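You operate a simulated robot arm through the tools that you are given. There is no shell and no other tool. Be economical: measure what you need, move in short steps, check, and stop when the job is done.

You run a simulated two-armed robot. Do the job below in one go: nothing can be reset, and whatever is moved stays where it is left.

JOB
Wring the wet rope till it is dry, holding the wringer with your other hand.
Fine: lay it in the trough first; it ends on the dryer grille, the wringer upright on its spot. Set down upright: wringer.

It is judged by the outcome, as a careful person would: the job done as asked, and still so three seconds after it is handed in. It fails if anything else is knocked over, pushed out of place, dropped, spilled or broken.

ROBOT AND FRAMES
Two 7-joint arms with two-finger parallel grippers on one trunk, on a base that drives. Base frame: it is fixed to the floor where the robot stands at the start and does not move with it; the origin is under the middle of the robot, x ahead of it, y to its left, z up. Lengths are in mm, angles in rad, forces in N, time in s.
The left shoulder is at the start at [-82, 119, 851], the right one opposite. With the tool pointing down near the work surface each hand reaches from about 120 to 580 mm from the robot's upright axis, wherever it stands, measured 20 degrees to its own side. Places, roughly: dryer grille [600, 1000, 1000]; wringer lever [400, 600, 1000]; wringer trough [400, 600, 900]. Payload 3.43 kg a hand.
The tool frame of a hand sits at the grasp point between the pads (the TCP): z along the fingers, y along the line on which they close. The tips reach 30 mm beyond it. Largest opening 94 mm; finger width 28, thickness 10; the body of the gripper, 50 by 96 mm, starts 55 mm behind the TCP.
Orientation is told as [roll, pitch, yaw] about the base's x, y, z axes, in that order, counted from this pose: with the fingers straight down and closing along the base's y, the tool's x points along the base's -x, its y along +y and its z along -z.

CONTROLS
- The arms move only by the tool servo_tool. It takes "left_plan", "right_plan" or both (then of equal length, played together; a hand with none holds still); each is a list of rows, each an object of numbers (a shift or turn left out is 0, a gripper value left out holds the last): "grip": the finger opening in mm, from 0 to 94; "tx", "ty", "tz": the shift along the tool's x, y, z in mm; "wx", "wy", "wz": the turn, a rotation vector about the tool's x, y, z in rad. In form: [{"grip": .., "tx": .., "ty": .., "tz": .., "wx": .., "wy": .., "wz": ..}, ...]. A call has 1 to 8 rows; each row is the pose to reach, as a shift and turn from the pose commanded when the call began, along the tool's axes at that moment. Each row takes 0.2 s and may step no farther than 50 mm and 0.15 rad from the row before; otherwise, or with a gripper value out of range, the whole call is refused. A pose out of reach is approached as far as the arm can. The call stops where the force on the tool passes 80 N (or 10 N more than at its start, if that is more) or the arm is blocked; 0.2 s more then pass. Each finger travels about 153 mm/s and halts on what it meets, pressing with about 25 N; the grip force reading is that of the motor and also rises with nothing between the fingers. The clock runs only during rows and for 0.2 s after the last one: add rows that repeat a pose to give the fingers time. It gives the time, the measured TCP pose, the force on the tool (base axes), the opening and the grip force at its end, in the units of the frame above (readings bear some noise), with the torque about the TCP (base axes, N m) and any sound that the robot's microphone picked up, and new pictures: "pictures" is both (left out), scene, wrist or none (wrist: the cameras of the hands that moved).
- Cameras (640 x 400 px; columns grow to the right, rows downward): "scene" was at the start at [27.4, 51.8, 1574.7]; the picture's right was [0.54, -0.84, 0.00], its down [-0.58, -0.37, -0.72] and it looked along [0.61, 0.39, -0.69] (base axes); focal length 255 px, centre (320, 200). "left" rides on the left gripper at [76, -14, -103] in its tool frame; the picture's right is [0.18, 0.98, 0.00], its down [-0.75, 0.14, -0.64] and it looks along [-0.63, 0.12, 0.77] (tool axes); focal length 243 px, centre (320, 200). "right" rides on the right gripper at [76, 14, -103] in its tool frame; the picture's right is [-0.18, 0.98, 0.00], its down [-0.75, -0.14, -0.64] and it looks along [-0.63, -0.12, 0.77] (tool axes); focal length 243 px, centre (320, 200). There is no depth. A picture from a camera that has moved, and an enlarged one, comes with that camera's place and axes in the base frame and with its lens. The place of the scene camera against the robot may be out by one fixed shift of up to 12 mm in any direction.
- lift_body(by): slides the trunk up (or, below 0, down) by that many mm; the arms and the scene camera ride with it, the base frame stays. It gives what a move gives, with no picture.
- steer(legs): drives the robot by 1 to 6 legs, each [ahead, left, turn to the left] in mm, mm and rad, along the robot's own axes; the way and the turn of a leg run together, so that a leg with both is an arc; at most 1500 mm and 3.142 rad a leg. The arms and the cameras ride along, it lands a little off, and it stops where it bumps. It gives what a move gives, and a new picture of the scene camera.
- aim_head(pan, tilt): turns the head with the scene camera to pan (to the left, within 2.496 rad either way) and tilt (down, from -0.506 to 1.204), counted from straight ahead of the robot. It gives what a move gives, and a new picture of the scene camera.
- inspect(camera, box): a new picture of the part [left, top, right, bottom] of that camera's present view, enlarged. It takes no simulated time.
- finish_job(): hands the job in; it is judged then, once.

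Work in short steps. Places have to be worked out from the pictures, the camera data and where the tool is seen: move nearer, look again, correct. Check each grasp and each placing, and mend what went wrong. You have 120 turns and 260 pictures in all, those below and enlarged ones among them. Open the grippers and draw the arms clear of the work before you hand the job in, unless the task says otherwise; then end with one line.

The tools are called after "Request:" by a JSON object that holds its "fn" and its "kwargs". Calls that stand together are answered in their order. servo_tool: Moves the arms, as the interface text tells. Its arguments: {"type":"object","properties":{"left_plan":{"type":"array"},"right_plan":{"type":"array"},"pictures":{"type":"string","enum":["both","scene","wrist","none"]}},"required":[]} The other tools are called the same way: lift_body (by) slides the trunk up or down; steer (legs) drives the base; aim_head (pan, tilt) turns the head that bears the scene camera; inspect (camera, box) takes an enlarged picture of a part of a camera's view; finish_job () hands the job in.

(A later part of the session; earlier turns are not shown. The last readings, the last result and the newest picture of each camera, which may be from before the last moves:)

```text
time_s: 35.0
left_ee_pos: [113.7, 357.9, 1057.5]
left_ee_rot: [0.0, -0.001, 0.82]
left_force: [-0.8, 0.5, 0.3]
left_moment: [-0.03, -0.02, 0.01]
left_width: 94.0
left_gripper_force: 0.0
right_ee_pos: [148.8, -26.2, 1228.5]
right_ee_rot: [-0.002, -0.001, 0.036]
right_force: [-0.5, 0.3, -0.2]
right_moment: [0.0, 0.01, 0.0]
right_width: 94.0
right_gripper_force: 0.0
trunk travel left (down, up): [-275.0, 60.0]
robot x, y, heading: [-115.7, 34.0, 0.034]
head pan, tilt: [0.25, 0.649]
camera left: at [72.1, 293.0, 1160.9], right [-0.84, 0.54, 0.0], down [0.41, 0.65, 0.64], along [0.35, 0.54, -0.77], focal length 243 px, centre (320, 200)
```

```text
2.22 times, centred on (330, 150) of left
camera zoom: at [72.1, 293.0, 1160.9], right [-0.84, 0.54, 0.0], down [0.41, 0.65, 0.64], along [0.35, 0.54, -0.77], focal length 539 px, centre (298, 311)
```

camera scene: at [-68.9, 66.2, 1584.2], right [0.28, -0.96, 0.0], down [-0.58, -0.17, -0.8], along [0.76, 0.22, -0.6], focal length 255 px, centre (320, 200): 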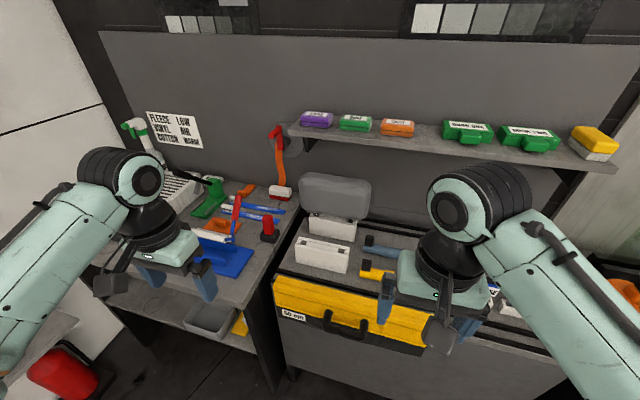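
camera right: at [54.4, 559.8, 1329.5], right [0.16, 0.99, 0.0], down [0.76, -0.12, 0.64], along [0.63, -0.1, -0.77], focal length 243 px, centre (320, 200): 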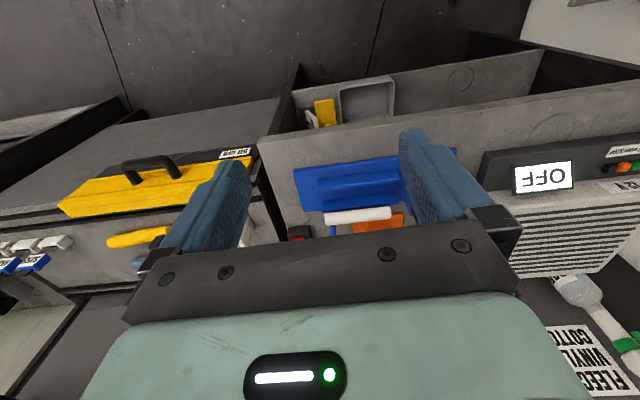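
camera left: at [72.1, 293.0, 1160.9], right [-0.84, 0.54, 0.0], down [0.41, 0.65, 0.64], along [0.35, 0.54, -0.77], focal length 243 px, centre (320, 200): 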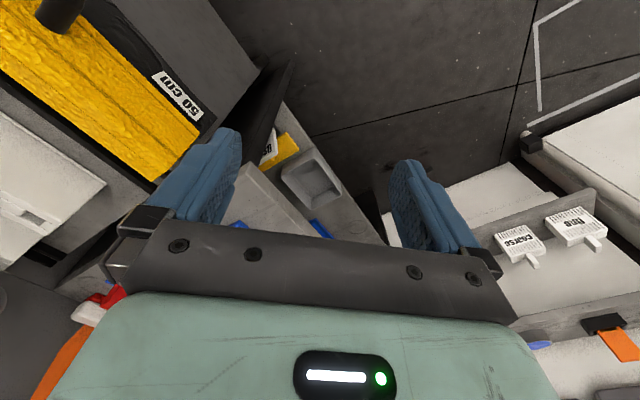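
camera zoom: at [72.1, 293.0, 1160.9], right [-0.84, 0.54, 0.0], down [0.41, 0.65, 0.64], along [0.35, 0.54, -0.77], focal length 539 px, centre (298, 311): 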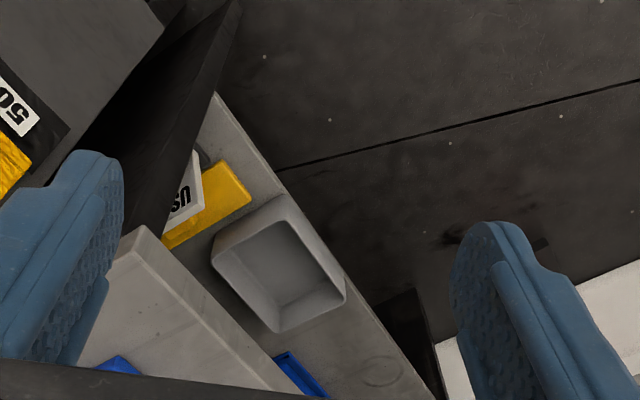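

The gripper blocks that view. I'll undo the turn, drive left so the wringer is in the clear gap between the arms, and lower the trunk for a flatter side view.

Request:
{"fn": "servo_tool", "kwargs": {"left_plan": [{"tz": -40, "wz": 0.13}, {"tz": -80, "wz": 0.26}, {"tz": -120, "wz": 0.39}, {"tz": -165, "wz": 0.52}, {"tz": -200, "wz": 0.65, "ty": 0}, {"tz": -200, "wz": 0.78}], "right_plan": [{"ty": -40}, {"ty": -80}, {"ty": -120}, {"ty": -120}, {"ty": -120}, {"ty": -120}], "pictures": "none"}}

Request:
{"fn": "steer", "kwargs": {"legs": [[-50, 370, 0]]}}

Request:
{"fn": "lift_body", "kwargs": {"by": -200}}

Request:
{"fn": "aim_head", "kwargs": {"pan": 0.15, "tilt": 0.6}}

Request:
{"fn": "inspect", "kwargs": {"camera": "scene", "box": [230, 120, 390, 270]}}

```text
time_s: 36.4
left_ee_pos: [114.9, 357.7, 1258.9]
left_ee_rot: [-0.002, 0.0, 0.035]
left_force: [0.8, 0.1, -0.5]
left_moment: [-0.01, 0.01, 0.02]
left_width: 93.9
left_gripper_force: 0.0
left hand out of reach, approached as far as the arm can: row 5
right_ee_pos: [151.2, -147.8, 1229.5]
right_ee_rot: [0.002, 0.0, 0.035]
right_force: [-0.1, -0.3, 0.7]
right_moment: [0.02, 0.03, -0.02]
right_width: 93.8
right_gripper_force: 0.1
trunk travel left (down, up): [-275.0, 60.0]
robot x, y, heading: [-106.2, 33.4, 0.031]
head pan, tilt: [0.25, 0.649]
```

```text
time_s: 40.2
left_ee_pos: [51.6, 727.5, 1258.0]
left_ee_rot: [0.001, 0.001, 0.034]
left_force: [-0.1, 0.2, -0.5]
left_moment: [-0.03, 0.01, 0.01]
left_width: 94.2
left_gripper_force: 0.1
right_ee_pos: [88.0, 221.6, 1228.6]
right_ee_rot: [-0.001, 0.001, 0.033]
right_force: [-0.1, -0.7, 0.0]
right_moment: [0.0, 0.0, -0.01]
right_width: 94.0
right_gripper_force: 0.1
trunk travel left (down, up): [-275.0, 60.0]
robot x, y, heading: [-175.5, 408.1, 0.03]
head pan, tilt: [0.25, 0.649]
camera scene: at [-132.0, 435.7, 1584.2], right [0.28, -0.96, 0.0], down [-0.58, -0.17, -0.8], along [0.76, 0.22, -0.6], focal length 255 px, centre (320, 200)
```

scene: 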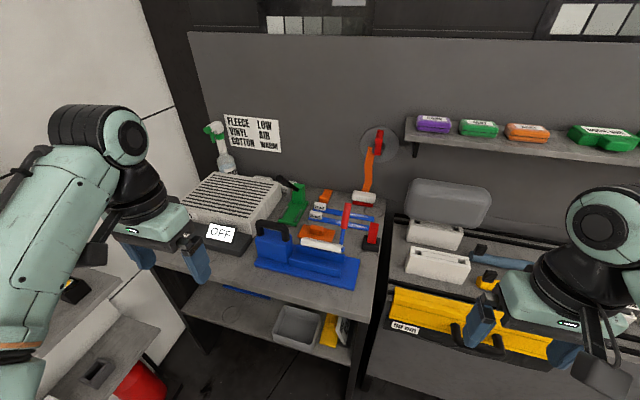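

```text
time_s: 42.4
left_ee_pos: [52.3, 725.7, 1058.7]
left_ee_rot: [0.0, -0.003, 0.033]
left_force: [0.0, 0.4, -0.3]
left_moment: [-0.03, -0.02, -0.01]
left_width: 94.0
left_gripper_force: 0.1
right_ee_pos: [87.1, 222.7, 1027.1]
right_ee_rot: [0.0, 0.0, 0.033]
right_force: [0.2, 0.8, 0.4]
right_moment: [-0.01, 0.04, 0.01]
right_width: 94.1
right_gripper_force: 0.1
trunk travel left (down, up): [-75.0, 260.0]
robot x, y, heading: [-173.7, 403.5, 0.036]
head pan, tilt: [0.25, 0.649]
```

```text
time_s: 43.0
left_ee_pos: [51.7, 726.8, 1059.7]
left_ee_rot: [0.0, 0.0, 0.034]
left_force: [-0.5, 0.2, 0.3]
left_moment: [0.0, -0.03, 0.0]
left_width: 94.1
left_gripper_force: 0.1
right_ee_pos: [87.3, 222.4, 1028.6]
right_ee_rot: [-0.001, 0.0, 0.032]
right_force: [0.3, 0.3, -0.2]
right_moment: [-0.05, 0.01, 0.0]
right_width: 94.1
right_gripper_force: 0.1
trunk travel left (down, up): [-75.0, 260.0]
robot x, y, heading: [-173.6, 404.7, 0.033]
head pan, tilt: [0.15, 0.6]
camera scene: at [-98.9, 428.6, 1382.4], right [0.18, -0.98, 0.0], down [-0.56, -0.1, -0.82], along [0.81, 0.15, -0.57], focal length 255 px, centre (320, 200)
```

scene: 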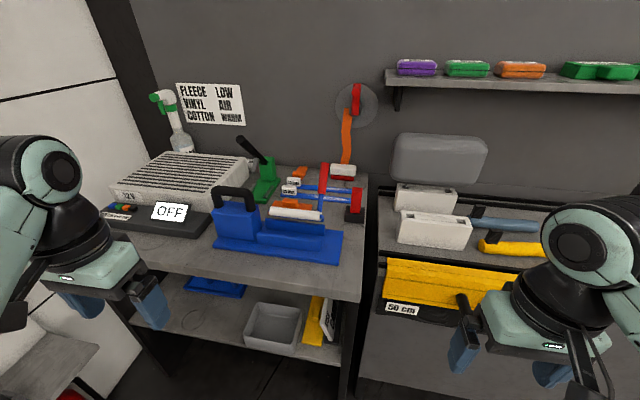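

```text
2.67 times, centred on (310, 195) of scene
camera zoom: at [-98.9, 428.6, 1382.4], right [0.18, -0.98, 0.0], down [-0.56, -0.1, -0.82], along [0.81, 0.15, -0.57], focal length 680 px, centre (347, 213)
```

zoom: 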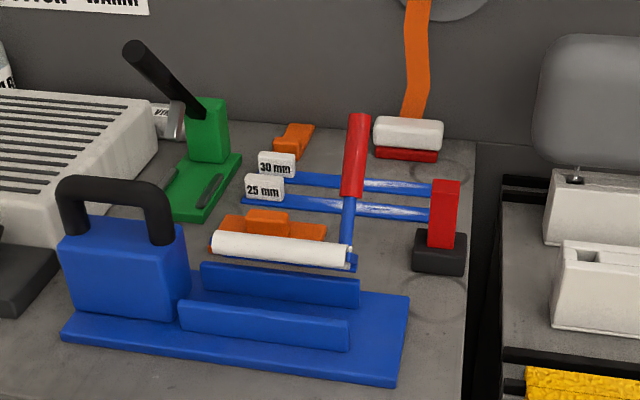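

This view is clear: the red-gripped roller is a lever over the trough, and the black U handle on the block is for the holding hand. Next I'll zoom in on the two stick-like items on the right bench and on the lower shelf.

Request:
{"fn": "inspect", "kwargs": {"camera": "scene", "box": [380, 180, 560, 280]}}

Request:
{"fn": "inspect", "kwargs": {"camera": "scene", "box": [160, 260, 360, 370]}}

Request:
{"fn": "aim_head", "kwargs": {"pan": 1.3, "tilt": 0.5}}

Request:
{"fn": "aim_head", "kwargs": {"pan": -0.6, "tilt": 0.4}}

```text
3.56 times, centred on (470, 230) of scene
camera zoom: at [-98.9, 428.6, 1382.4], right [0.18, -0.98, 0.0], down [-0.56, -0.1, -0.82], along [0.81, 0.15, -0.57], focal length 906 px, centre (-213, 93)
```

zoom: 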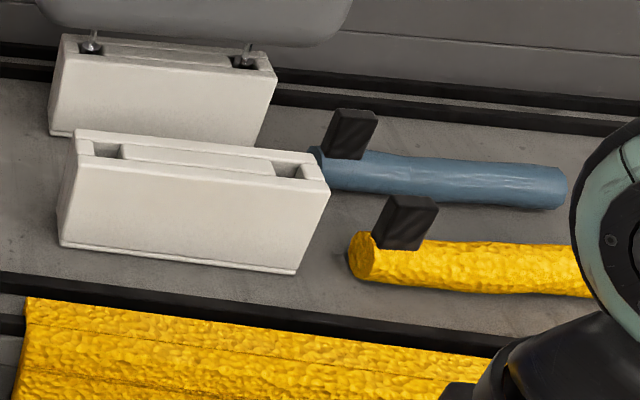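

```text
3.20 times, centred on (260, 315) of scene
camera zoom: at [-98.9, 428.6, 1382.4], right [0.18, -0.98, 0.0], down [-0.56, -0.1, -0.82], along [0.81, 0.15, -0.57], focal length 816 px, centre (512, -168)
```

zoom: 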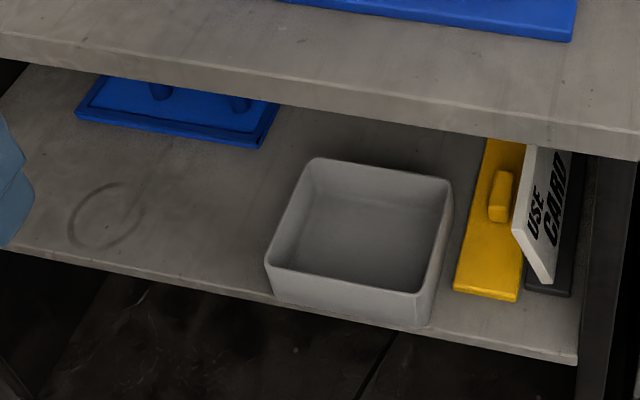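

```text
time_s: 44.4
left_ee_pos: [51.5, 726.9, 1058.5]
left_ee_rot: [0.001, -0.001, 0.034]
left_force: [-0.1, 0.0, 0.5]
left_moment: [0.01, -0.04, -0.03]
left_width: 94.0
left_gripper_force: 0.1
right_ee_pos: [87.9, 222.6, 1027.2]
right_ee_rot: [0.0, 0.0, 0.032]
right_force: [-0.2, -0.1, 0.5]
right_moment: [-0.01, -0.02, 0.0]
right_width: 94.2
right_gripper_force: 0.1
trunk travel left (down, up): [-75.0, 260.0]
robot x, y, heading: [-175.7, 406.8, 0.034]
head pan, tilt: [1.3, 0.499]
camera scene: at [-164.4, 500.8, 1391.4], right [0.97, -0.24, 0.0], down [-0.11, -0.47, -0.88], along [0.21, 0.85, -0.48], focal length 255 px, centre (320, 200)
```

scene: 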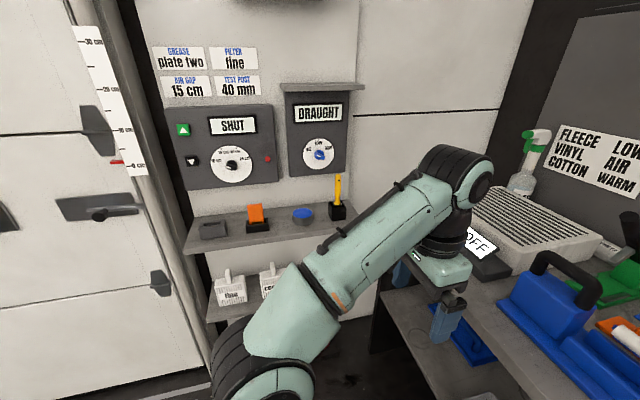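

```text
time_s: 46.3
left_ee_pos: [51.5, 726.5, 1058.8]
left_ee_rot: [0.001, 0.0, 0.033]
left_force: [-1.1, -0.4, 0.0]
left_moment: [-0.02, -0.02, -0.01]
left_width: 94.0
left_gripper_force: 0.0
right_ee_pos: [87.7, 222.0, 1029.4]
right_ee_rot: [0.0, -0.002, 0.033]
right_force: [-0.3, -0.3, -0.2]
right_moment: [-0.01, -0.03, 0.0]
right_width: 94.2
right_gripper_force: 0.0
trunk travel left (down, up): [-75.0, 260.0]
robot x, y, heading: [-173.7, 407.3, 0.036]
head pan, tilt: [-0.6, 0.4]
camera scene: at [-107.6, 362.7, 1400.6], right [-0.54, -0.84, 0.0], down [-0.33, 0.21, -0.92], along [0.78, -0.49, -0.39], focal length 255 px, centre (320, 200)
```

scene: 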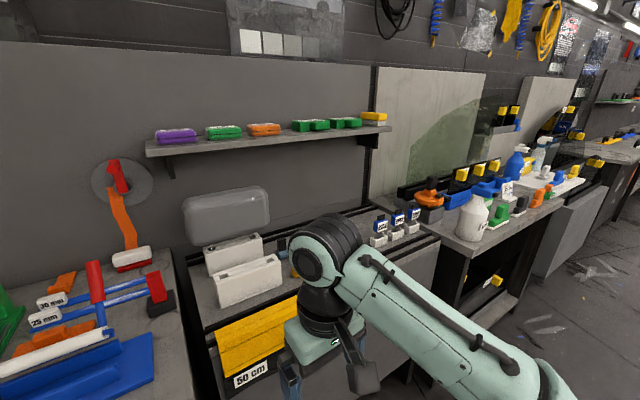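

The two sticks look like short rolls with black tabs, one blue and glossy and the other yellow and fuzzy. I'll drive in front of them for a close look and to judge which one is wet.

Request:
{"fn": "steer", "kwargs": {"legs": [[0, -400, 0]]}}

Request:
{"fn": "aim_head", "kwargs": {"pan": 0.0, "tilt": 0.7}}

Request:
{"fn": "inspect", "kwargs": {"camera": "scene", "box": [240, 120, 400, 220]}}

```text
time_s: 50.3
left_ee_pos: [64.8, 327.4, 1058.0]
left_ee_rot: [-0.002, 0.001, 0.038]
left_force: [-0.1, 0.0, 0.2]
left_moment: [0.01, 0.03, 0.01]
left_width: 93.9
left_gripper_force: 0.1
right_ee_pos: [101.4, -176.2, 1028.5]
right_ee_rot: [-0.002, 0.0, 0.035]
right_force: [0.3, 0.3, 0.0]
right_moment: [0.0, -0.01, -0.02]
right_width: 94.1
right_gripper_force: 0.2
trunk travel left (down, up): [-75.0, 260.0]
robot x, y, heading: [-163.6, 5.9, 0.042]
head pan, tilt: [-0.6, 0.4]
camera scene: at [-93.6, -36.4, 1400.6], right [-0.53, -0.84, 0.0], down [-0.33, 0.21, -0.92], along [0.78, -0.49, -0.39], focal length 255 px, centre (320, 200)
```

scene: 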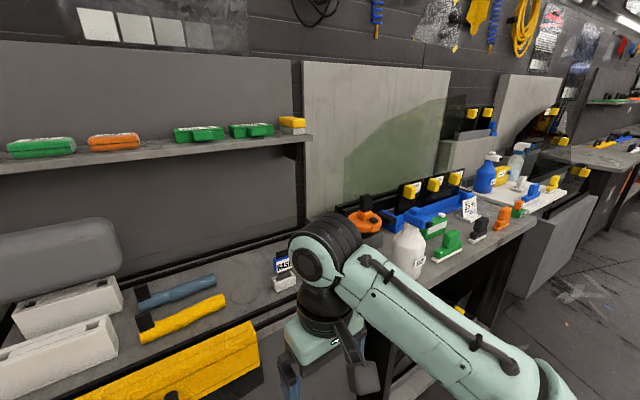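

```text
time_s: 51.3
left_ee_pos: [64.2, 328.0, 1058.2]
left_ee_rot: [0.0, 0.001, 0.039]
left_force: [0.1, 0.9, 0.1]
left_moment: [0.01, -0.02, 0.03]
left_width: 94.1
left_gripper_force: 0.0
right_ee_pos: [100.6, -176.3, 1028.4]
right_ee_rot: [0.001, 0.002, 0.036]
right_force: [0.0, 0.0, -1.0]
right_moment: [0.03, 0.01, 0.02]
right_width: 93.7
right_gripper_force: 0.1
trunk travel left (down, up): [-75.0, 260.0]
robot x, y, heading: [-160.5, 7.6, 0.037]
head pan, tilt: [0.0, 0.7]
camera scene: at [-87.0, 16.2, 1373.8], right [0.04, -1.0, 0.0], down [-0.64, -0.02, -0.77], along [0.76, 0.03, -0.64], focal length 255 px, centre (320, 200)
```

scene: 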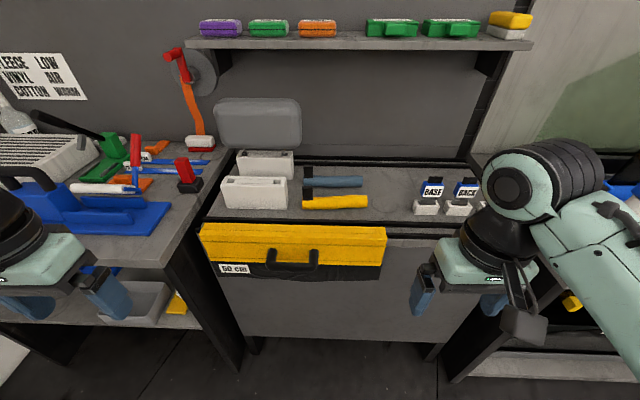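

```text
4.00 times, centred on (320, 170) of scene
camera zoom: at [-87.0, 16.2, 1373.8], right [0.04, -1.0, 0.0], down [-0.64, -0.02, -0.77], along [0.76, 0.03, -0.64], focal length 1020 px, centre (320, 320)
```

zoom: 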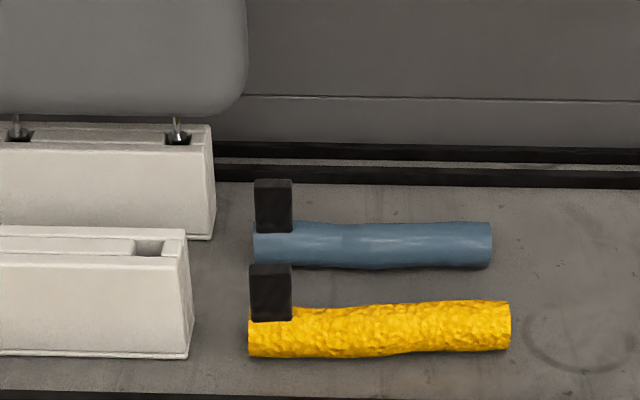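

Both rolls are about 180 mm by 34 mm, which matches the trough. I'll raise the trunk and bring the right wrist camera over them to see which one is wet.

Request:
{"fn": "lift_body", "kwargs": {"by": 180}}

Request:
{"fn": "servo_tool", "kwargs": {"right_plan": [{"tx": -40, "ty": 25}, {"tx": -80, "ty": 50}, {"tx": -120, "ty": 75}, {"tx": -160, "ty": 100}, {"tx": -200, "ty": 120}, {"tx": -210, "ty": 160}], "pictures": "wrist"}}

Request:
{"fn": "inspect", "kwargs": {"camera": "right", "box": [220, 60, 420, 220]}}

```text
time_s: 53.3
left_ee_pos: [63.9, 328.2, 1237.0]
left_ee_rot: [-0.001, 0.0, 0.036]
left_force: [0.3, 0.2, 0.2]
left_moment: [-0.02, 0.0, -0.01]
left_width: 94.1
left_gripper_force: 0.1
right_ee_pos: [101.9, -175.7, 1208.1]
right_ee_rot: [-0.001, -0.001, 0.034]
right_force: [-0.9, 0.0, -0.3]
right_moment: [0.0, -0.03, -0.01]
right_width: 93.8
right_gripper_force: 0.1
trunk travel left (down, up): [-255.0, 80.0]
robot x, y, heading: [-159.3, 5.1, 0.034]
head pan, tilt: [0.0, 0.7]
```

```text
time_s: 54.7
left_ee_pos: [65.4, 330.4, 1237.2]
left_ee_rot: [-0.001, -0.002, 0.036]
left_force: [0.5, 1.0, -0.9]
left_moment: [-0.08, 0.01, -0.01]
left_width: 93.9
left_gripper_force: 0.0
right_ee_pos: [230.4, -31.1, 1147.4]
right_ee_rot: [-0.001, 0.0, 0.035]
right_force: [0.7, 0.3, 0.3]
right_moment: [-0.03, -0.01, -0.02]
right_width: 93.9
right_gripper_force: 0.0
right hand out of reach, approached as far as the arm can: row 3, 4, 5, 6
trunk travel left (down, up): [-255.0, 80.0]
robot x, y, heading: [-160.5, 10.3, 0.032]
head pan, tilt: [0.0, 0.7]
camera right: at [152.5, -19.0, 1249.7], right [0.15, 0.99, 0.0], down [0.76, -0.11, 0.64], along [0.64, -0.1, -0.77], focal length 243 px, centre (320, 200)
```

right: 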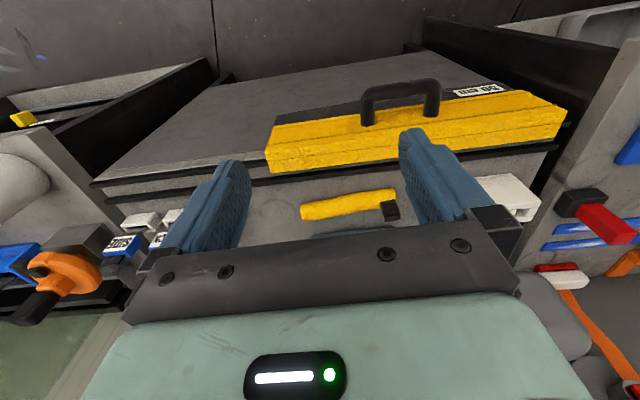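

```text
2.50 times, centred on (320, 140) of right
camera zoom: at [152.5, -19.0, 1249.7], right [0.15, 0.99, 0.0], down [0.76, -0.11, 0.64], along [0.64, -0.1, -0.77], focal length 606 px, centre (320, 350)
```

zoom: 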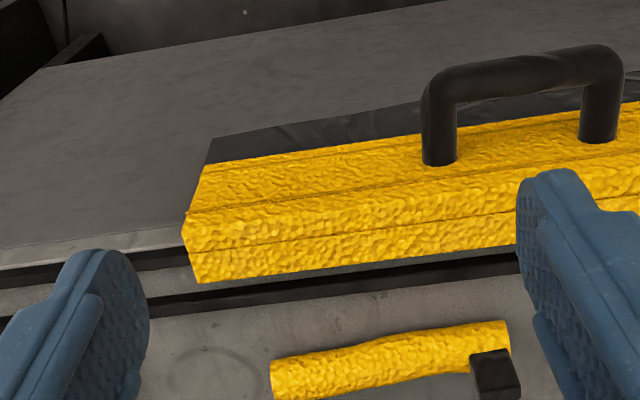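

The blue roll has a wet gloss, while the yellow one is matte and fleecy like the dry sleeve below it. I judge blue to be the wet one, lying at x≈570, y −94..94, z≈898, and I'll check its weight when I lift it. I'll drive closer first.

Request:
{"fn": "steer", "kwargs": {"legs": [[205, 90, -0.03]]}}

Request:
{"fn": "inspect", "kwargs": {"camera": "right", "box": [200, 60, 440, 260]}}

```text
time_s: 56.4
left_ee_pos: [274.5, 412.8, 1238.1]
left_ee_rot: [0.0, 0.002, 0.004]
left_force: [-1.1, -0.1, 1.7]
left_moment: [0.0, -0.02, 0.01]
left_width: 93.9
left_gripper_force: 0.1
right_ee_pos: [427.1, 46.5, 1148.5]
right_ee_rot: [0.002, 0.0, 0.004]
right_force: [0.3, 0.2, 0.8]
right_moment: [-0.02, 0.01, 0.01]
right_width: 94.0
right_gripper_force: 0.0
trunk travel left (down, up): [-255.0, 80.0]
robot x, y, heading: [36.6, 98.8, 0.005]
head pan, tilt: [0.0, 0.7]
camera scene: at [83.5, 105.8, 1558.4], right [0.0, -1.0, 0.0], down [-0.64, 0.0, -0.76], along [0.76, 0.0, -0.64], focal length 255 px, centre (320, 200)
```

scene: 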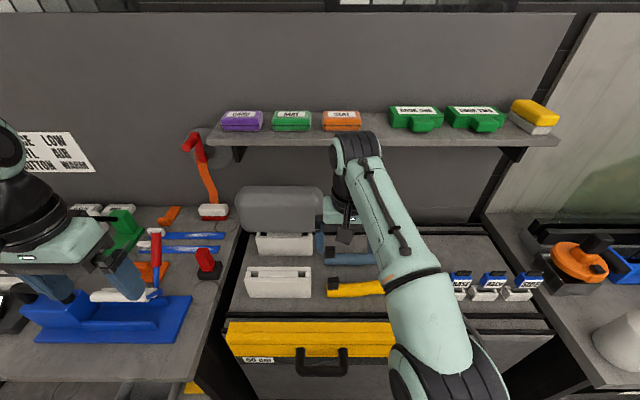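

```text
2.00 times, centred on (320, 160) of right
camera zoom: at [350.8, 60.5, 1249.4], right [0.18, 0.98, 0.0], down [0.75, -0.14, 0.64], along [0.63, -0.12, -0.77], focal length 485 px, centre (320, 280)
```

zoom: 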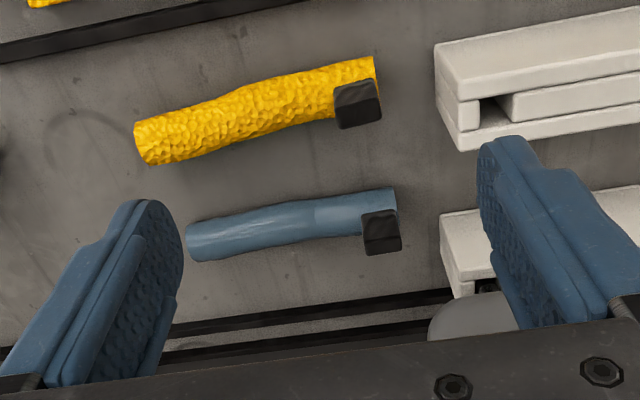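

The gap between the grippers shows the blue roll clearly: x≈575, y from −99 to about 85. I'll turn the right hand a quarter turn and bring it above the roll's right (−y) end, since that end can slide under the wringer's roller later.

Request:
{"fn": "servo_tool", "kwargs": {"right_plan": [{"wz": -0.15, "tx": -18, "ty": -15, "tz": 10}, {"wz": -0.3, "tx": -36, "ty": -30, "tz": 20}, {"wz": -0.45, "tx": -54, "ty": -45, "tz": 35}, {"wz": -0.6, "tx": -72, "ty": -60, "tz": 50}, {"wz": -0.75, "tx": -90, "ty": -75, "tz": 65}, {"wz": -0.9, "tx": -108, "ty": -90, "tz": 80}, {"wz": -1.05, "tx": -126, "ty": -105, "tz": 95}, {"wz": -1.2, "tx": -144, "ty": -118, "tz": 110}], "pictures": "none"}}

Request:
{"fn": "servo_tool", "kwargs": {"right_plan": [{"wz": -0.13}, {"wz": -0.26}, {"wz": -0.37}], "pictures": "both"}}

```text
time_s: 58.2
left_ee_pos: [273.0, 411.8, 1238.2]
left_ee_rot: [0.001, -0.002, 0.003]
left_force: [0.1, 1.0, 0.1]
left_moment: [-0.01, 0.01, 0.02]
left_width: 93.9
left_gripper_force: 0.0
right_ee_pos: [530.8, -76.0, 1046.4]
right_ee_rot: [-0.001, -0.001, 1.207]
right_force: [-0.6, 0.1, 0.3]
right_moment: [-0.03, -0.02, 0.01]
right_width: 94.0
right_gripper_force: 0.0
right hand out of reach, approached as far as the arm can: row 5, 6, 7, 8
trunk travel left (down, up): [-255.0, 80.0]
robot x, y, heading: [39.9, 100.8, 0.004]
head pan, tilt: [0.0, 0.7]
```

```text
time_s: 59.0
left_ee_pos: [274.0, 412.8, 1238.8]
left_ee_rot: [-0.001, 0.003, 0.004]
left_force: [0.4, -0.1, 0.3]
left_moment: [0.0, 0.03, 0.01]
left_width: 94.0
left_gripper_force: 0.1
right_ee_pos: [530.7, -76.0, 1046.3]
right_ee_rot: [0.0, -0.001, 1.577]
right_force: [-1.0, -0.6, 0.0]
right_moment: [-0.01, -0.01, -0.01]
right_width: 94.1
right_gripper_force: 0.1
trunk travel left (down, up): [-255.0, 80.0]
robot x, y, heading: [41.9, 97.9, 0.006]
head pan, tilt: [0.0, 0.7]
camera scene: at [83.1, 105.7, 1558.4], right [0.0, -1.0, 0.0], down [-0.64, 0.0, -0.76], along [0.76, 0.0, -0.64], focal length 255 px, centre (320, 200)
camera right: at [517.9, -152.0, 1148.8], right [-0.98, 0.18, 0.0], down [0.14, 0.75, 0.64], along [0.11, 0.63, -0.77], focal length 243 px, centre (320, 200)
```

scene: 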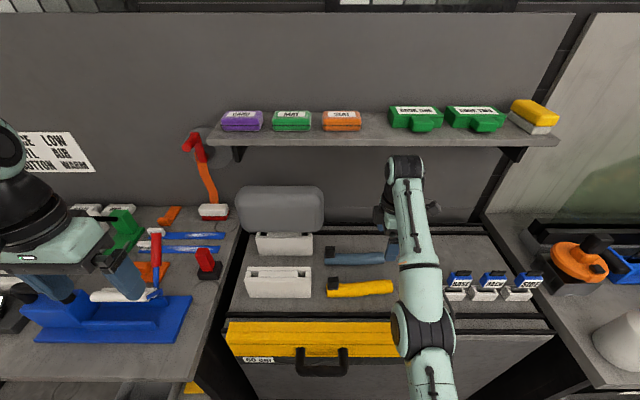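
right: 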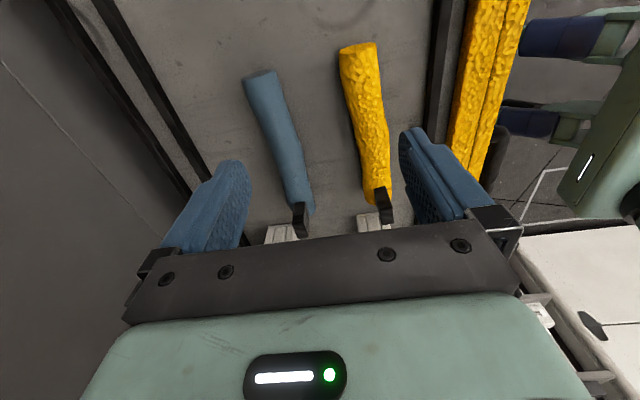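

The right arm is at full stretch here, so I'll drive the base about 45 mm further forward. The hand is still well above everything.

Request:
{"fn": "steer", "kwargs": {"legs": [[48, 0, 0]]}}

Request:
{"fn": "inspect", "kwargs": {"camera": "right", "box": [200, 40, 440, 240]}}

```text
time_s: 59.9
left_ee_pos: [323.5, 411.0, 1238.4]
left_ee_rot: [0.001, 0.0, 0.003]
left_force: [0.5, -0.7, 0.0]
left_moment: [0.0, 0.03, 0.02]
left_width: 94.3
left_gripper_force: 0.0
right_ee_pos: [579.5, -75.3, 1046.4]
right_ee_rot: [0.0, 0.002, 1.571]
right_force: [0.5, -0.2, -0.2]
right_moment: [-0.03, 0.0, 0.0]
right_width: 93.8
right_gripper_force: 0.1
trunk travel left (down, up): [-255.0, 80.0]
robot x, y, heading: [86.6, 95.6, 0.007]
head pan, tilt: [0.0, 0.7]
camera scene: at [132.0, 105.8, 1558.4], right [0.0, -1.0, 0.0], down [-0.64, 0.0, -0.76], along [0.76, 0.0, -0.64], focal length 255 px, centre (320, 200)
```

scene: 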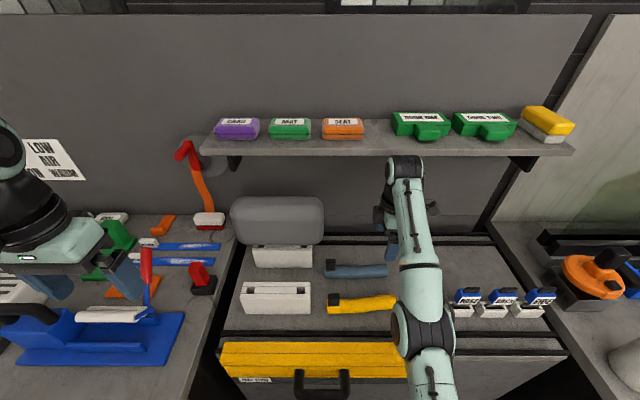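

```text
2.00 times, centred on (320, 140) of right
camera zoom: at [566.2, -152.0, 1148.5], right [-0.98, 0.18, 0.0], down [0.14, 0.75, 0.64], along [0.12, 0.63, -0.77], focal length 485 px, centre (320, 320)
```

zoom: 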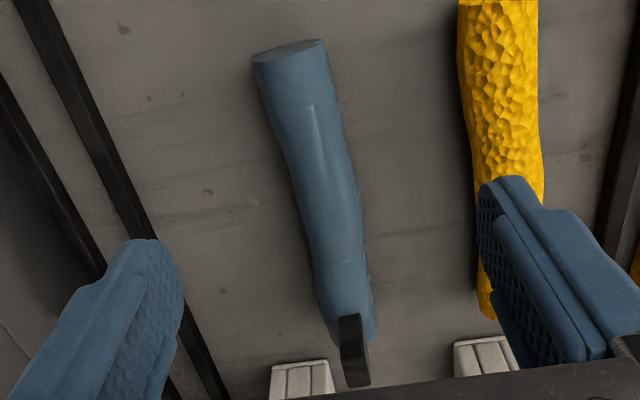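

The fingers straddle the blue roll, which lies about 8 mm further in x than the hand. I'll correct that and lower to z≈916.

Request:
{"fn": "servo_tool", "kwargs": {"right_plan": [{"ty": -8, "tz": 40}, {"ty": -8, "tz": 80}, {"ty": -8, "tz": 110}, {"ty": -8, "tz": 130}], "pictures": "wrist"}}

```text
time_s: 60.9
left_ee_pos: [322.0, 412.9, 1237.9]
left_ee_rot: [0.0, -0.003, 0.004]
left_force: [0.0, -0.5, 0.0]
left_moment: [0.0, -0.01, 0.02]
left_width: 93.9
left_gripper_force: 0.0
right_ee_pos: [623.2, -76.7, 927.0]
right_ee_rot: [0.001, 0.001, 1.573]
right_force: [0.0, -0.5, 3.9]
right_moment: [-0.04, 0.15, 0.05]
right_width: 94.0
right_gripper_force: 0.2
right hand out of reach, approached as far as the arm can: row 1, 2, 3, 4
trunk travel left (down, up): [-255.0, 80.0]
robot x, y, heading: [87.1, 97.9, 0.005]
head pan, tilt: [0.0, 0.7]
camera right: at [609.3, -152.5, 1029.8], right [-0.98, 0.18, 0.0], down [0.14, 0.75, 0.64], along [0.12, 0.63, -0.77], focal length 243 px, centre (320, 200)
```

right: 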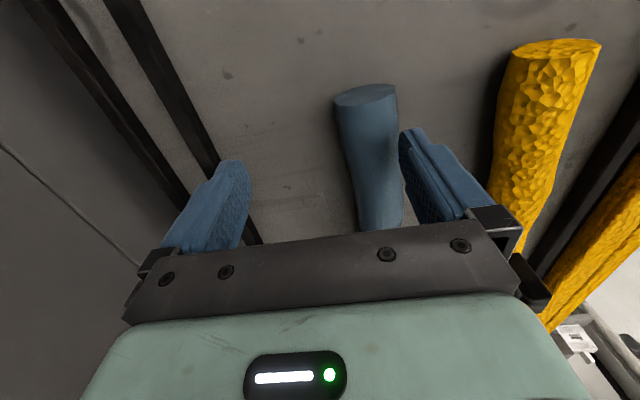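

The shift was counted from the earlier, unreached command, so the hand is about 36 mm too far in x. I'll lift clear, correct, then lower again.

Request:
{"fn": "servo_tool", "kwargs": {"right_plan": [{"tz": -40}, {"tz": -60, "ty": 20}, {"tz": -60, "ty": 40}, {"tz": -60, "ty": 40}], "pictures": "wrist"}}

```text
time_s: 61.9
left_ee_pos: [322.2, 412.2, 1237.8]
left_ee_rot: [0.0, 0.0, 0.004]
left_force: [0.1, -0.5, 0.5]
left_moment: [0.01, 0.01, 0.01]
left_width: 94.3
left_gripper_force: 0.1
right_ee_pos: [603.3, -76.5, 991.5]
right_ee_rot: [0.002, -0.001, 1.573]
right_force: [-0.2, 0.3, 0.6]
right_moment: [0.02, 0.02, -0.03]
right_width: 93.8
right_gripper_force: 0.1
right hand out of reach, approached as far as the arm can: row 1, 3, 4
trunk travel left (down, up): [-255.0, 80.0]
robot x, y, heading: [81.6, 101.0, 0.008]
head pan, tilt: [0.0, 0.7]
camera right: at [589.0, -151.5, 1094.0], right [-0.98, 0.18, 0.0], down [0.14, 0.75, 0.64], along [0.12, 0.63, -0.77], focal length 243 px, centre (320, 200)
```

right: 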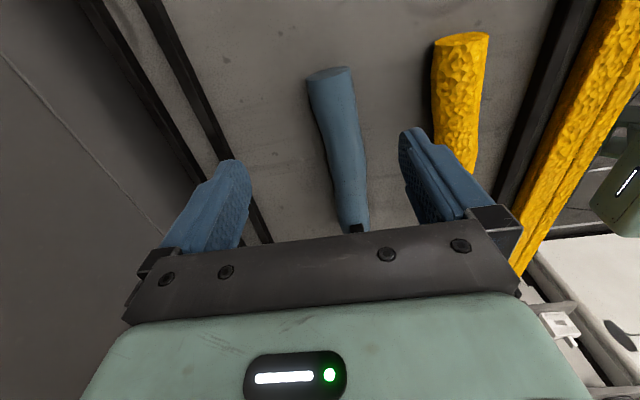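

The hand is now at x=603 with the roll at about x≈589. I'll make a small correction and check the response.

Request:
{"fn": "servo_tool", "kwargs": {"right_plan": [{"ty": 8}, {"ty": 15}, {"ty": 15}], "pictures": "none"}}

```text
time_s: 62.7
left_ee_pos: [322.1, 412.4, 1237.6]
left_ee_rot: [0.0, 0.001, 0.004]
left_force: [-0.4, 0.2, -0.3]
left_moment: [-0.02, -0.02, 0.01]
left_width: 93.8
left_gripper_force: 0.0
right_ee_pos: [601.4, -75.7, 995.0]
right_ee_rot: [0.0, 0.0, 1.571]
right_force: [-1.1, 0.1, 0.0]
right_moment: [0.03, 0.02, 0.01]
right_width: 94.0
right_gripper_force: 0.0
right hand out of reach, approached as far as the arm can: row 1, 2, 3
trunk travel left (down, up): [-255.0, 80.0]
robot x, y, heading: [84.3, 96.1, 0.006]
head pan, tilt: [0.0, 0.7]
```

Request:
{"fn": "servo_tool", "kwargs": {"right_plan": [{"ty": 8, "tz": 8}, {"ty": 14, "tz": 16}, {"ty": 14, "tz": 24}], "pictures": "wrist"}}

```text
time_s: 63.5
left_ee_pos: [323.5, 412.1, 1238.2]
left_ee_rot: [0.0, 0.0, 0.004]
left_force: [-0.8, 0.0, 1.0]
left_moment: [0.01, 0.0, -0.02]
left_width: 94.0
left_gripper_force: 0.2
right_ee_pos: [608.3, -77.6, 977.8]
right_ee_rot: [0.004, 0.001, 1.573]
right_force: [0.6, 0.5, -0.2]
right_moment: [0.03, 0.0, -0.02]
right_width: 94.1
right_gripper_force: 0.1
right hand out of reach, approached as far as the arm can: row 1, 2, 3
trunk travel left (down, up): [-255.0, 80.0]
robot x, y, heading: [88.3, 96.3, 0.004]
head pan, tilt: [0.0, 0.7]
camera right: at [594.2, -154.5, 1079.7], right [-0.98, 0.18, 0.0], down [0.14, 0.75, 0.64], along [0.11, 0.63, -0.77], focal length 243 px, centre (320, 200)
```

right: 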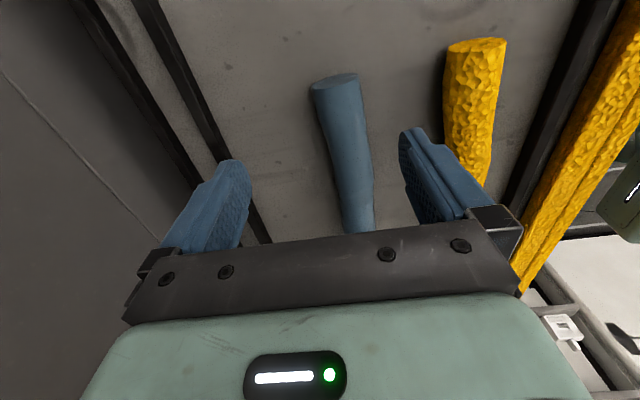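

The commanded pose has piled up beyond reach from earlier clipped moves, to about x=639. I'll bring it back inside the reachable range.

Request:
{"fn": "servo_tool", "kwargs": {"right_plan": [{"ty": 25}, {"ty": 48}, {"ty": 48}, {"ty": 48}], "pictures": "none"}}

```text
time_s: 64.5
left_ee_pos: [322.0, 412.7, 1237.5]
left_ee_rot: [-0.001, 0.0, 0.005]
left_force: [0.9, 0.3, 0.0]
left_moment: [0.0, 0.0, -0.01]
left_width: 94.3
left_gripper_force: 0.2
right_ee_pos: [603.9, -77.2, 991.9]
right_ee_rot: [0.002, 0.0, 1.571]
right_force: [-0.2, -0.2, 0.5]
right_moment: [-0.02, 0.0, -0.02]
right_width: 94.1
right_gripper_force: 0.0
right hand out of reach, approached as far as the arm can: row 1, 2, 3, 4
trunk travel left (down, up): [-255.0, 80.0]
robot x, y, heading: [87.2, 96.1, 0.005]
head pan, tilt: [0.0, 0.7]
```

Still clipped, so I'll back the command off by a larger amount.

Request:
{"fn": "servo_tool", "kwargs": {"right_plan": [{"ty": 45}, {"ty": 45}, {"ty": 45}], "pictures": "none"}}

```text
time_s: 65.3
left_ee_pos: [322.3, 413.6, 1237.8]
left_ee_rot: [0.0, 0.0, 0.004]
left_force: [0.2, -0.5, 0.2]
left_moment: [0.01, -0.02, 0.0]
left_width: 94.2
left_gripper_force: 0.1
right_ee_pos: [599.4, -78.3, 1002.4]
right_ee_rot: [0.002, 0.0, 1.572]
right_force: [-1.0, 0.2, -0.3]
right_moment: [0.0, 0.0, -0.02]
right_width: 93.9
right_gripper_force: 0.2
right hand out of reach, approached as far as the arm can: row 1, 2, 3
trunk travel left (down, up): [-255.0, 80.0]
robot x, y, heading: [89.7, 99.0, 0.004]
head pan, tilt: [0.0, 0.7]
```

Request:
{"fn": "servo_tool", "kwargs": {"right_plan": [{"ty": 20, "tz": 15}, {"ty": 40, "tz": 30}, {"ty": 40, "tz": 30}], "pictures": "none"}}

```text
time_s: 66.1
left_ee_pos: [321.8, 413.4, 1238.3]
left_ee_rot: [-0.001, 0.001, 0.005]
left_force: [-1.0, -0.1, -0.3]
left_moment: [-0.02, 0.0, -0.02]
left_width: 94.2
left_gripper_force: 0.1
right_ee_pos: [602.5, -80.0, 989.5]
right_ee_rot: [0.003, -0.001, 1.573]
right_force: [0.6, 0.0, -0.5]
right_moment: [0.0, 0.01, 0.0]
right_width: 94.1
right_gripper_force: 0.0
right hand out of reach, approached as far as the arm can: row 1, 2, 3
trunk travel left (down, up): [-255.0, 80.0]
robot x, y, heading: [91.2, 99.0, 0.001]
head pan, tilt: [0.0, 0.7]
```

Request:
{"fn": "servo_tool", "kwargs": {"right_plan": [{"ty": 40}, {"ty": 80}, {"ty": 110}, {"ty": 110}], "pictures": "none"}}

```text
time_s: 67.1
left_ee_pos: [323.2, 413.1, 1238.9]
left_ee_rot: [0.001, -0.001, 0.004]
left_force: [0.4, 0.0, -0.5]
left_moment: [0.0, 0.0, 0.0]
left_width: 94.4
left_gripper_force: 0.1
right_ee_pos: [588.9, -78.4, 1024.8]
right_ee_rot: [0.002, 0.002, 1.573]
right_force: [0.0, 0.0, -0.7]
right_moment: [0.01, 0.0, -0.03]
right_width: 94.1
right_gripper_force: 0.0
right hand out of reach, approached as far as the arm can: row 1, 2, 3, 4
trunk travel left (down, up): [-255.0, 80.0]
robot x, y, heading: [88.2, 97.3, 0.006]
head pan, tilt: [0.0, 0.7]
```

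The limit depends on height, because lower poses reach farther. I'll go straight down a bit and see the true commanded x.

Request:
{"fn": "servo_tool", "kwargs": {"right_plan": [{"tz": 30}, {"tz": 50}, {"tz": 50}], "pictures": "none"}}

```text
time_s: 67.9
left_ee_pos: [322.0, 413.1, 1238.7]
left_ee_rot: [0.0, 0.0, 0.003]
left_force: [-0.7, -0.3, -0.4]
left_moment: [-0.02, 0.0, -0.01]
left_width: 93.8
left_gripper_force: 0.0
right_ee_pos: [606.8, -80.6, 982.4]
right_ee_rot: [0.002, 0.001, 1.572]
right_force: [-0.9, 1.2, -0.6]
right_moment: [0.01, 0.0, -0.03]
right_width: 94.1
right_gripper_force: 0.0
right hand out of reach, approached as far as the arm can: row 1, 2, 3
trunk travel left (down, up): [-255.0, 80.0]
robot x, y, heading: [88.4, 98.2, 0.002]
head pan, tilt: [0.0, 0.7]
```

Request:
{"fn": "servo_tool", "kwargs": {"right_plan": [{"ty": 45}, {"ty": 90}, {"ty": 135}, {"ty": 180}, {"ty": 225}], "pictures": "none"}}

```text
time_s: 69.1
left_ee_pos: [321.4, 414.1, 1237.1]
left_ee_rot: [0.0, 0.0, 0.004]
left_force: [0.5, 0.6, 0.5]
left_moment: [-0.01, -0.04, 0.02]
left_width: 94.0
left_gripper_force: 0.0
right_ee_pos: [581.7, -79.3, 1043.7]
right_ee_rot: [0.001, 0.002, 1.572]
right_force: [1.0, -0.1, 0.2]
right_moment: [0.0, 0.0, -0.01]
right_width: 93.9
right_gripper_force: 0.0
right hand out of reach, approached as far as the arm can: row 1, 2, 3, 4, 5
trunk travel left (down, up): [-255.0, 80.0]
robot x, y, heading: [85.3, 100.5, -0.001]
head pan, tilt: [0.0, 0.7]
```

The response looks as if the arm is caught at full stretch. I'll command straight back toward the shoulder and look at a picture.

Request:
{"fn": "servo_tool", "kwargs": {"right_plan": [{"ty": 40, "tz": 25}, {"ty": 80, "tz": 50}, {"ty": 120, "tz": 75}, {"ty": 160, "tz": 100}, {"ty": 200, "tz": 100}, {"ty": 240, "tz": 100}], "pictures": "both"}}

```text
time_s: 70.5
left_ee_pos: [322.5, 412.9, 1238.5]
left_ee_rot: [0.0, -0.001, 0.005]
left_force: [0.1, 0.2, -0.5]
left_moment: [-0.01, -0.02, 0.01]
left_width: 93.9
left_gripper_force: 0.0
right_ee_pos: [592.9, -88.0, 1016.5]
right_ee_rot: [0.002, -0.001, 1.573]
right_force: [0.2, 0.5, -0.8]
right_moment: [0.01, -0.01, 0.01]
right_width: 94.0
right_gripper_force: 0.0
right hand out of reach, approached as far as the arm can: row 1, 2, 3, 4, 5, 6
trunk travel left (down, up): [-255.0, 80.0]
robot x, y, heading: [89.7, 98.6, 0.001]
head pan, tilt: [0.0, 0.7]
camera scene: at [130.8, 105.8, 1558.4], right [0.0, -1.0, 0.0], down [-0.64, 0.0, -0.76], along [0.76, 0.0, -0.64], focal length 255 px, centre (320, 200)
camera right: at [578.8, -162.7, 1118.8], right [-0.98, 0.18, 0.0], down [0.14, 0.75, 0.64], along [0.12, 0.63, -0.77], focal length 243 px, centre (320, 200)
```

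scene: 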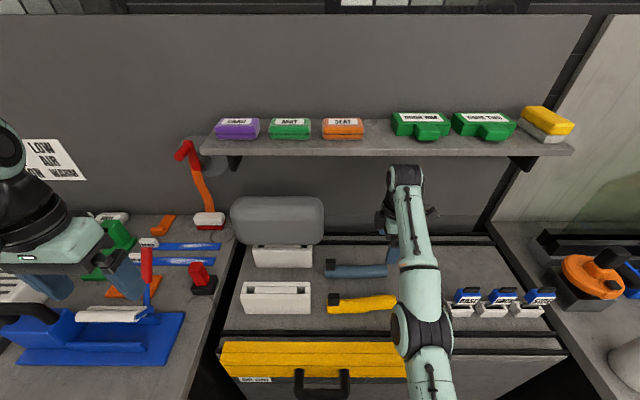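
right: 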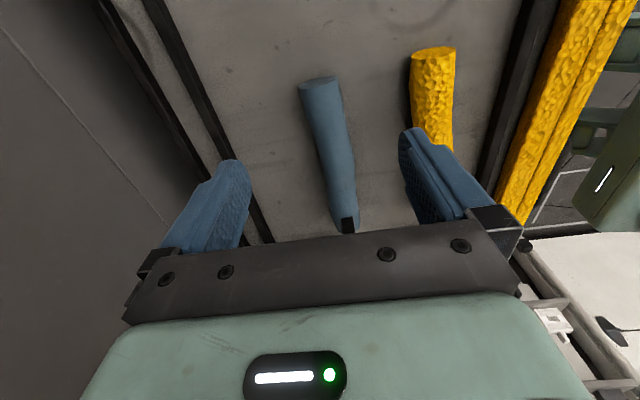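

The arm looks almost straight. I'll give one more long retreat in −x to release it.

Request:
{"fn": "servo_tool", "kwargs": {"right_plan": [{"ty": 45}, {"ty": 90}, {"ty": 135}, {"ty": 180}, {"ty": 225}, {"ty": 270}, {"ty": 315}, {"ty": 360}], "pictures": "none"}}

```text
time_s: 72.5
left_ee_pos: [321.2, 413.0, 1238.4]
left_ee_rot: [0.0, -0.005, 0.003]
left_force: [0.6, -0.8, 0.4]
left_moment: [0.0, 0.0, 0.01]
left_width: 93.7
left_gripper_force: 0.0
right_ee_pos: [377.4, -90.0, 1201.9]
right_ee_rot: [-0.425, -0.231, 1.465]
right_force: [0.2, 0.6, -0.4]
right_moment: [-0.02, -0.01, 0.02]
right_width: 93.9
right_gripper_force: 0.1
right hand out of reach, approached as far as the arm can: row 1, 2, 3, 4, 5, 6
trunk travel left (down, up): [-255.0, 80.0]
robot x, y, heading: [89.4, 98.1, 0.0]
head pan, tilt: [0.0, 0.7]
stopped in row 8 (right hand): the arm was blocked; the commanded pose is now the measured one
```

The arm has come back with a tilt, and its command now equals the measured pose. I'll look before moving on.

Request:
{"fn": "servo_tool", "kwargs": {"right_plan": [{"grip": 94}], "pictures": "both"}}

```text
time_s: 72.9
left_ee_pos: [321.2, 411.9, 1238.2]
left_ee_rot: [-0.001, -0.003, 0.003]
left_force: [0.3, -0.3, 0.1]
left_moment: [0.0, -0.05, 0.02]
left_width: 93.8
left_gripper_force: 0.0
right_ee_pos: [378.0, -90.7, 1201.9]
right_ee_rot: [-0.425, -0.23, 1.465]
right_force: [-0.2, 0.0, 0.0]
right_moment: [-0.01, -0.03, -0.01]
right_width: 94.0
right_gripper_force: 0.1
trunk travel left (down, up): [-255.0, 80.0]
robot x, y, heading: [91.2, 100.0, 0.002]
head pan, tilt: [0.0, 0.7]
camera scene: at [129.5, 105.5, 1558.4], right [0.0, -1.0, 0.0], down [-0.64, 0.0, -0.77], along [0.77, 0.0, -0.64], focal length 255 px, centre (320, 200)
camera right: at [313.2, -178.1, 1269.0], right [-0.86, 0.36, -0.35], down [-0.07, 0.6, 0.8], along [0.5, 0.71, -0.49], focal length 243 px, centre (320, 200)
```

scene: 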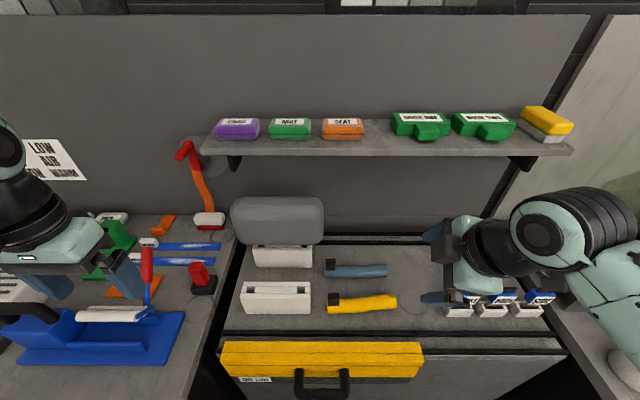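
right: 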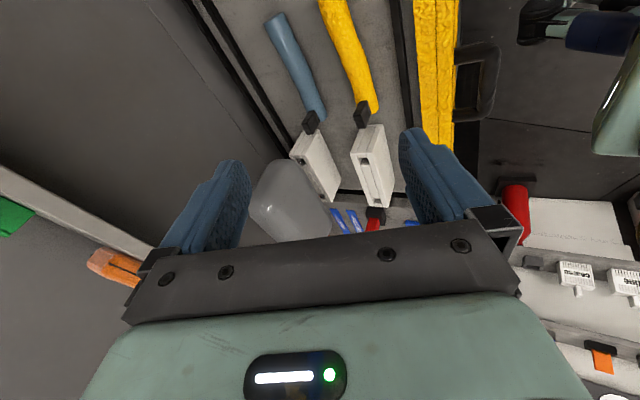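

The arm is free, tilted about 0.5 rad and nothing was touched. I'll level the tool to straight down at yaw 90° while lowering a little.

Request:
{"fn": "servo_tool", "kwargs": {"right_plan": [{"wx": -0.112, "wy": 0.047, "wz": -0.036, "tx": 4, "ty": 8, "tz": 18}, {"wx": -0.224, "wy": 0.094, "wz": -0.072, "tx": 9, "ty": 16, "tz": 36}, {"wx": -0.336, "wy": 0.141, "wz": -0.108, "tx": 13, "ty": 24, "tz": 54}, {"wx": -0.449, "wy": 0.189, "wz": -0.144, "tx": 18, "ty": 32, "tz": 71}], "pictures": "none"}}

```text
time_s: 73.9
left_ee_pos: [322.5, 412.4, 1237.9]
left_ee_rot: [-0.001, 0.001, 0.003]
left_force: [1.0, 0.2, 0.0]
left_moment: [0.03, 0.02, 0.01]
left_width: 94.2
left_gripper_force: 0.0
right_ee_pos: [378.1, -90.4, 1120.5]
right_ee_rot: [0.016, -0.018, 1.567]
right_force: [0.9, -0.4, 0.8]
right_moment: [0.0, 0.01, -0.01]
right_width: 94.1
right_gripper_force: 0.1
trunk travel left (down, up): [-255.0, 80.0]
robot x, y, heading: [86.4, 100.4, -0.0]
head pan, tilt: [0.0, 0.7]
```

Level now. Next I'll go to about (589, −76, 980) over the roll's end.

Request:
{"fn": "servo_tool", "kwargs": {"right_plan": [{"tx": -3, "ty": -35, "tz": 23}, {"tx": -6, "ty": -70, "tz": 46}, {"tx": -8, "ty": -105, "tz": 70}, {"tx": -10, "ty": -140, "tz": 93}, {"tx": -12, "ty": -175, "tz": 117}, {"tx": -14, "ty": -211, "tz": 140}], "pictures": "wrist"}}

```text
time_s: 75.3
left_ee_pos: [324.4, 412.6, 1237.2]
left_ee_rot: [-0.002, 0.0, 0.003]
left_force: [-0.3, -0.9, -0.8]
left_moment: [0.01, 0.04, 0.01]
left_width: 93.9
left_gripper_force: 0.2
right_ee_pos: [590.7, -72.0, 979.4]
right_ee_rot: [0.015, -0.018, 1.568]
right_force: [-1.0, 0.1, 0.0]
right_moment: [0.0, 0.0, -0.02]
right_width: 94.0
right_gripper_force: 0.2
trunk travel left (down, up): [-255.0, 80.0]
robot x, y, heading: [90.4, 100.6, 0.0]
head pan, tilt: [0.0, 0.7]
camera right: at [576.9, -149.1, 1079.8], right [-0.98, 0.19, 0.02], down [0.15, 0.74, 0.65], along [0.11, 0.64, -0.76], focal length 243 px, centre (320, 200)
```

right: 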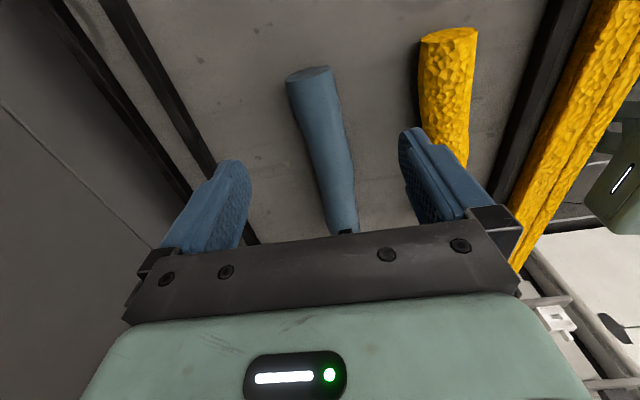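

The fingers straddle the blue roll evenly, so I'll lower to z≈916.

Request:
{"fn": "servo_tool", "kwargs": {"right_plan": [{"tz": 30}, {"tz": 50}, {"tz": 63}, {"tz": 63}], "pictures": "wrist"}}

```text
time_s: 76.3
left_ee_pos: [323.2, 412.5, 1238.2]
left_ee_rot: [-0.001, 0.0, 0.004]
left_force: [0.1, -0.1, 0.5]
left_moment: [-0.01, 0.0, 0.02]
left_width: 93.9
left_gripper_force: 0.1
right_ee_pos: [587.6, -71.0, 915.4]
right_ee_rot: [0.013, -0.017, 1.569]
right_force: [0.2, -0.8, 0.1]
right_moment: [0.0, 0.03, 0.01]
right_width: 94.2
right_gripper_force: 0.1
trunk travel left (down, up): [-255.0, 80.0]
robot x, y, heading: [84.5, 102.2, -0.003]
head pan, tilt: [0.0, 0.7]
camera right: at [574.7, -149.4, 1016.3], right [-0.98, 0.19, 0.02], down [0.15, 0.74, 0.65], along [0.11, 0.64, -0.76], focal length 243 px, centre (320, 200)
```

right: 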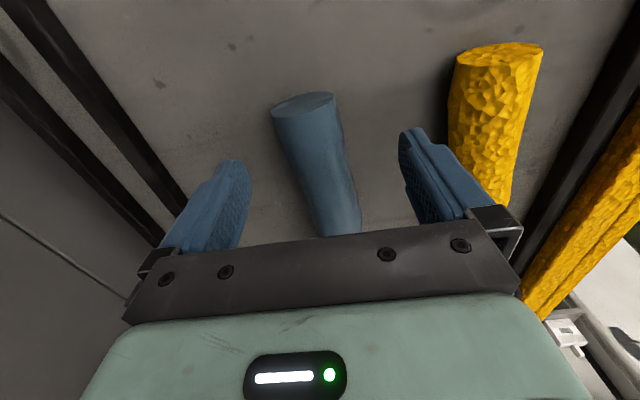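

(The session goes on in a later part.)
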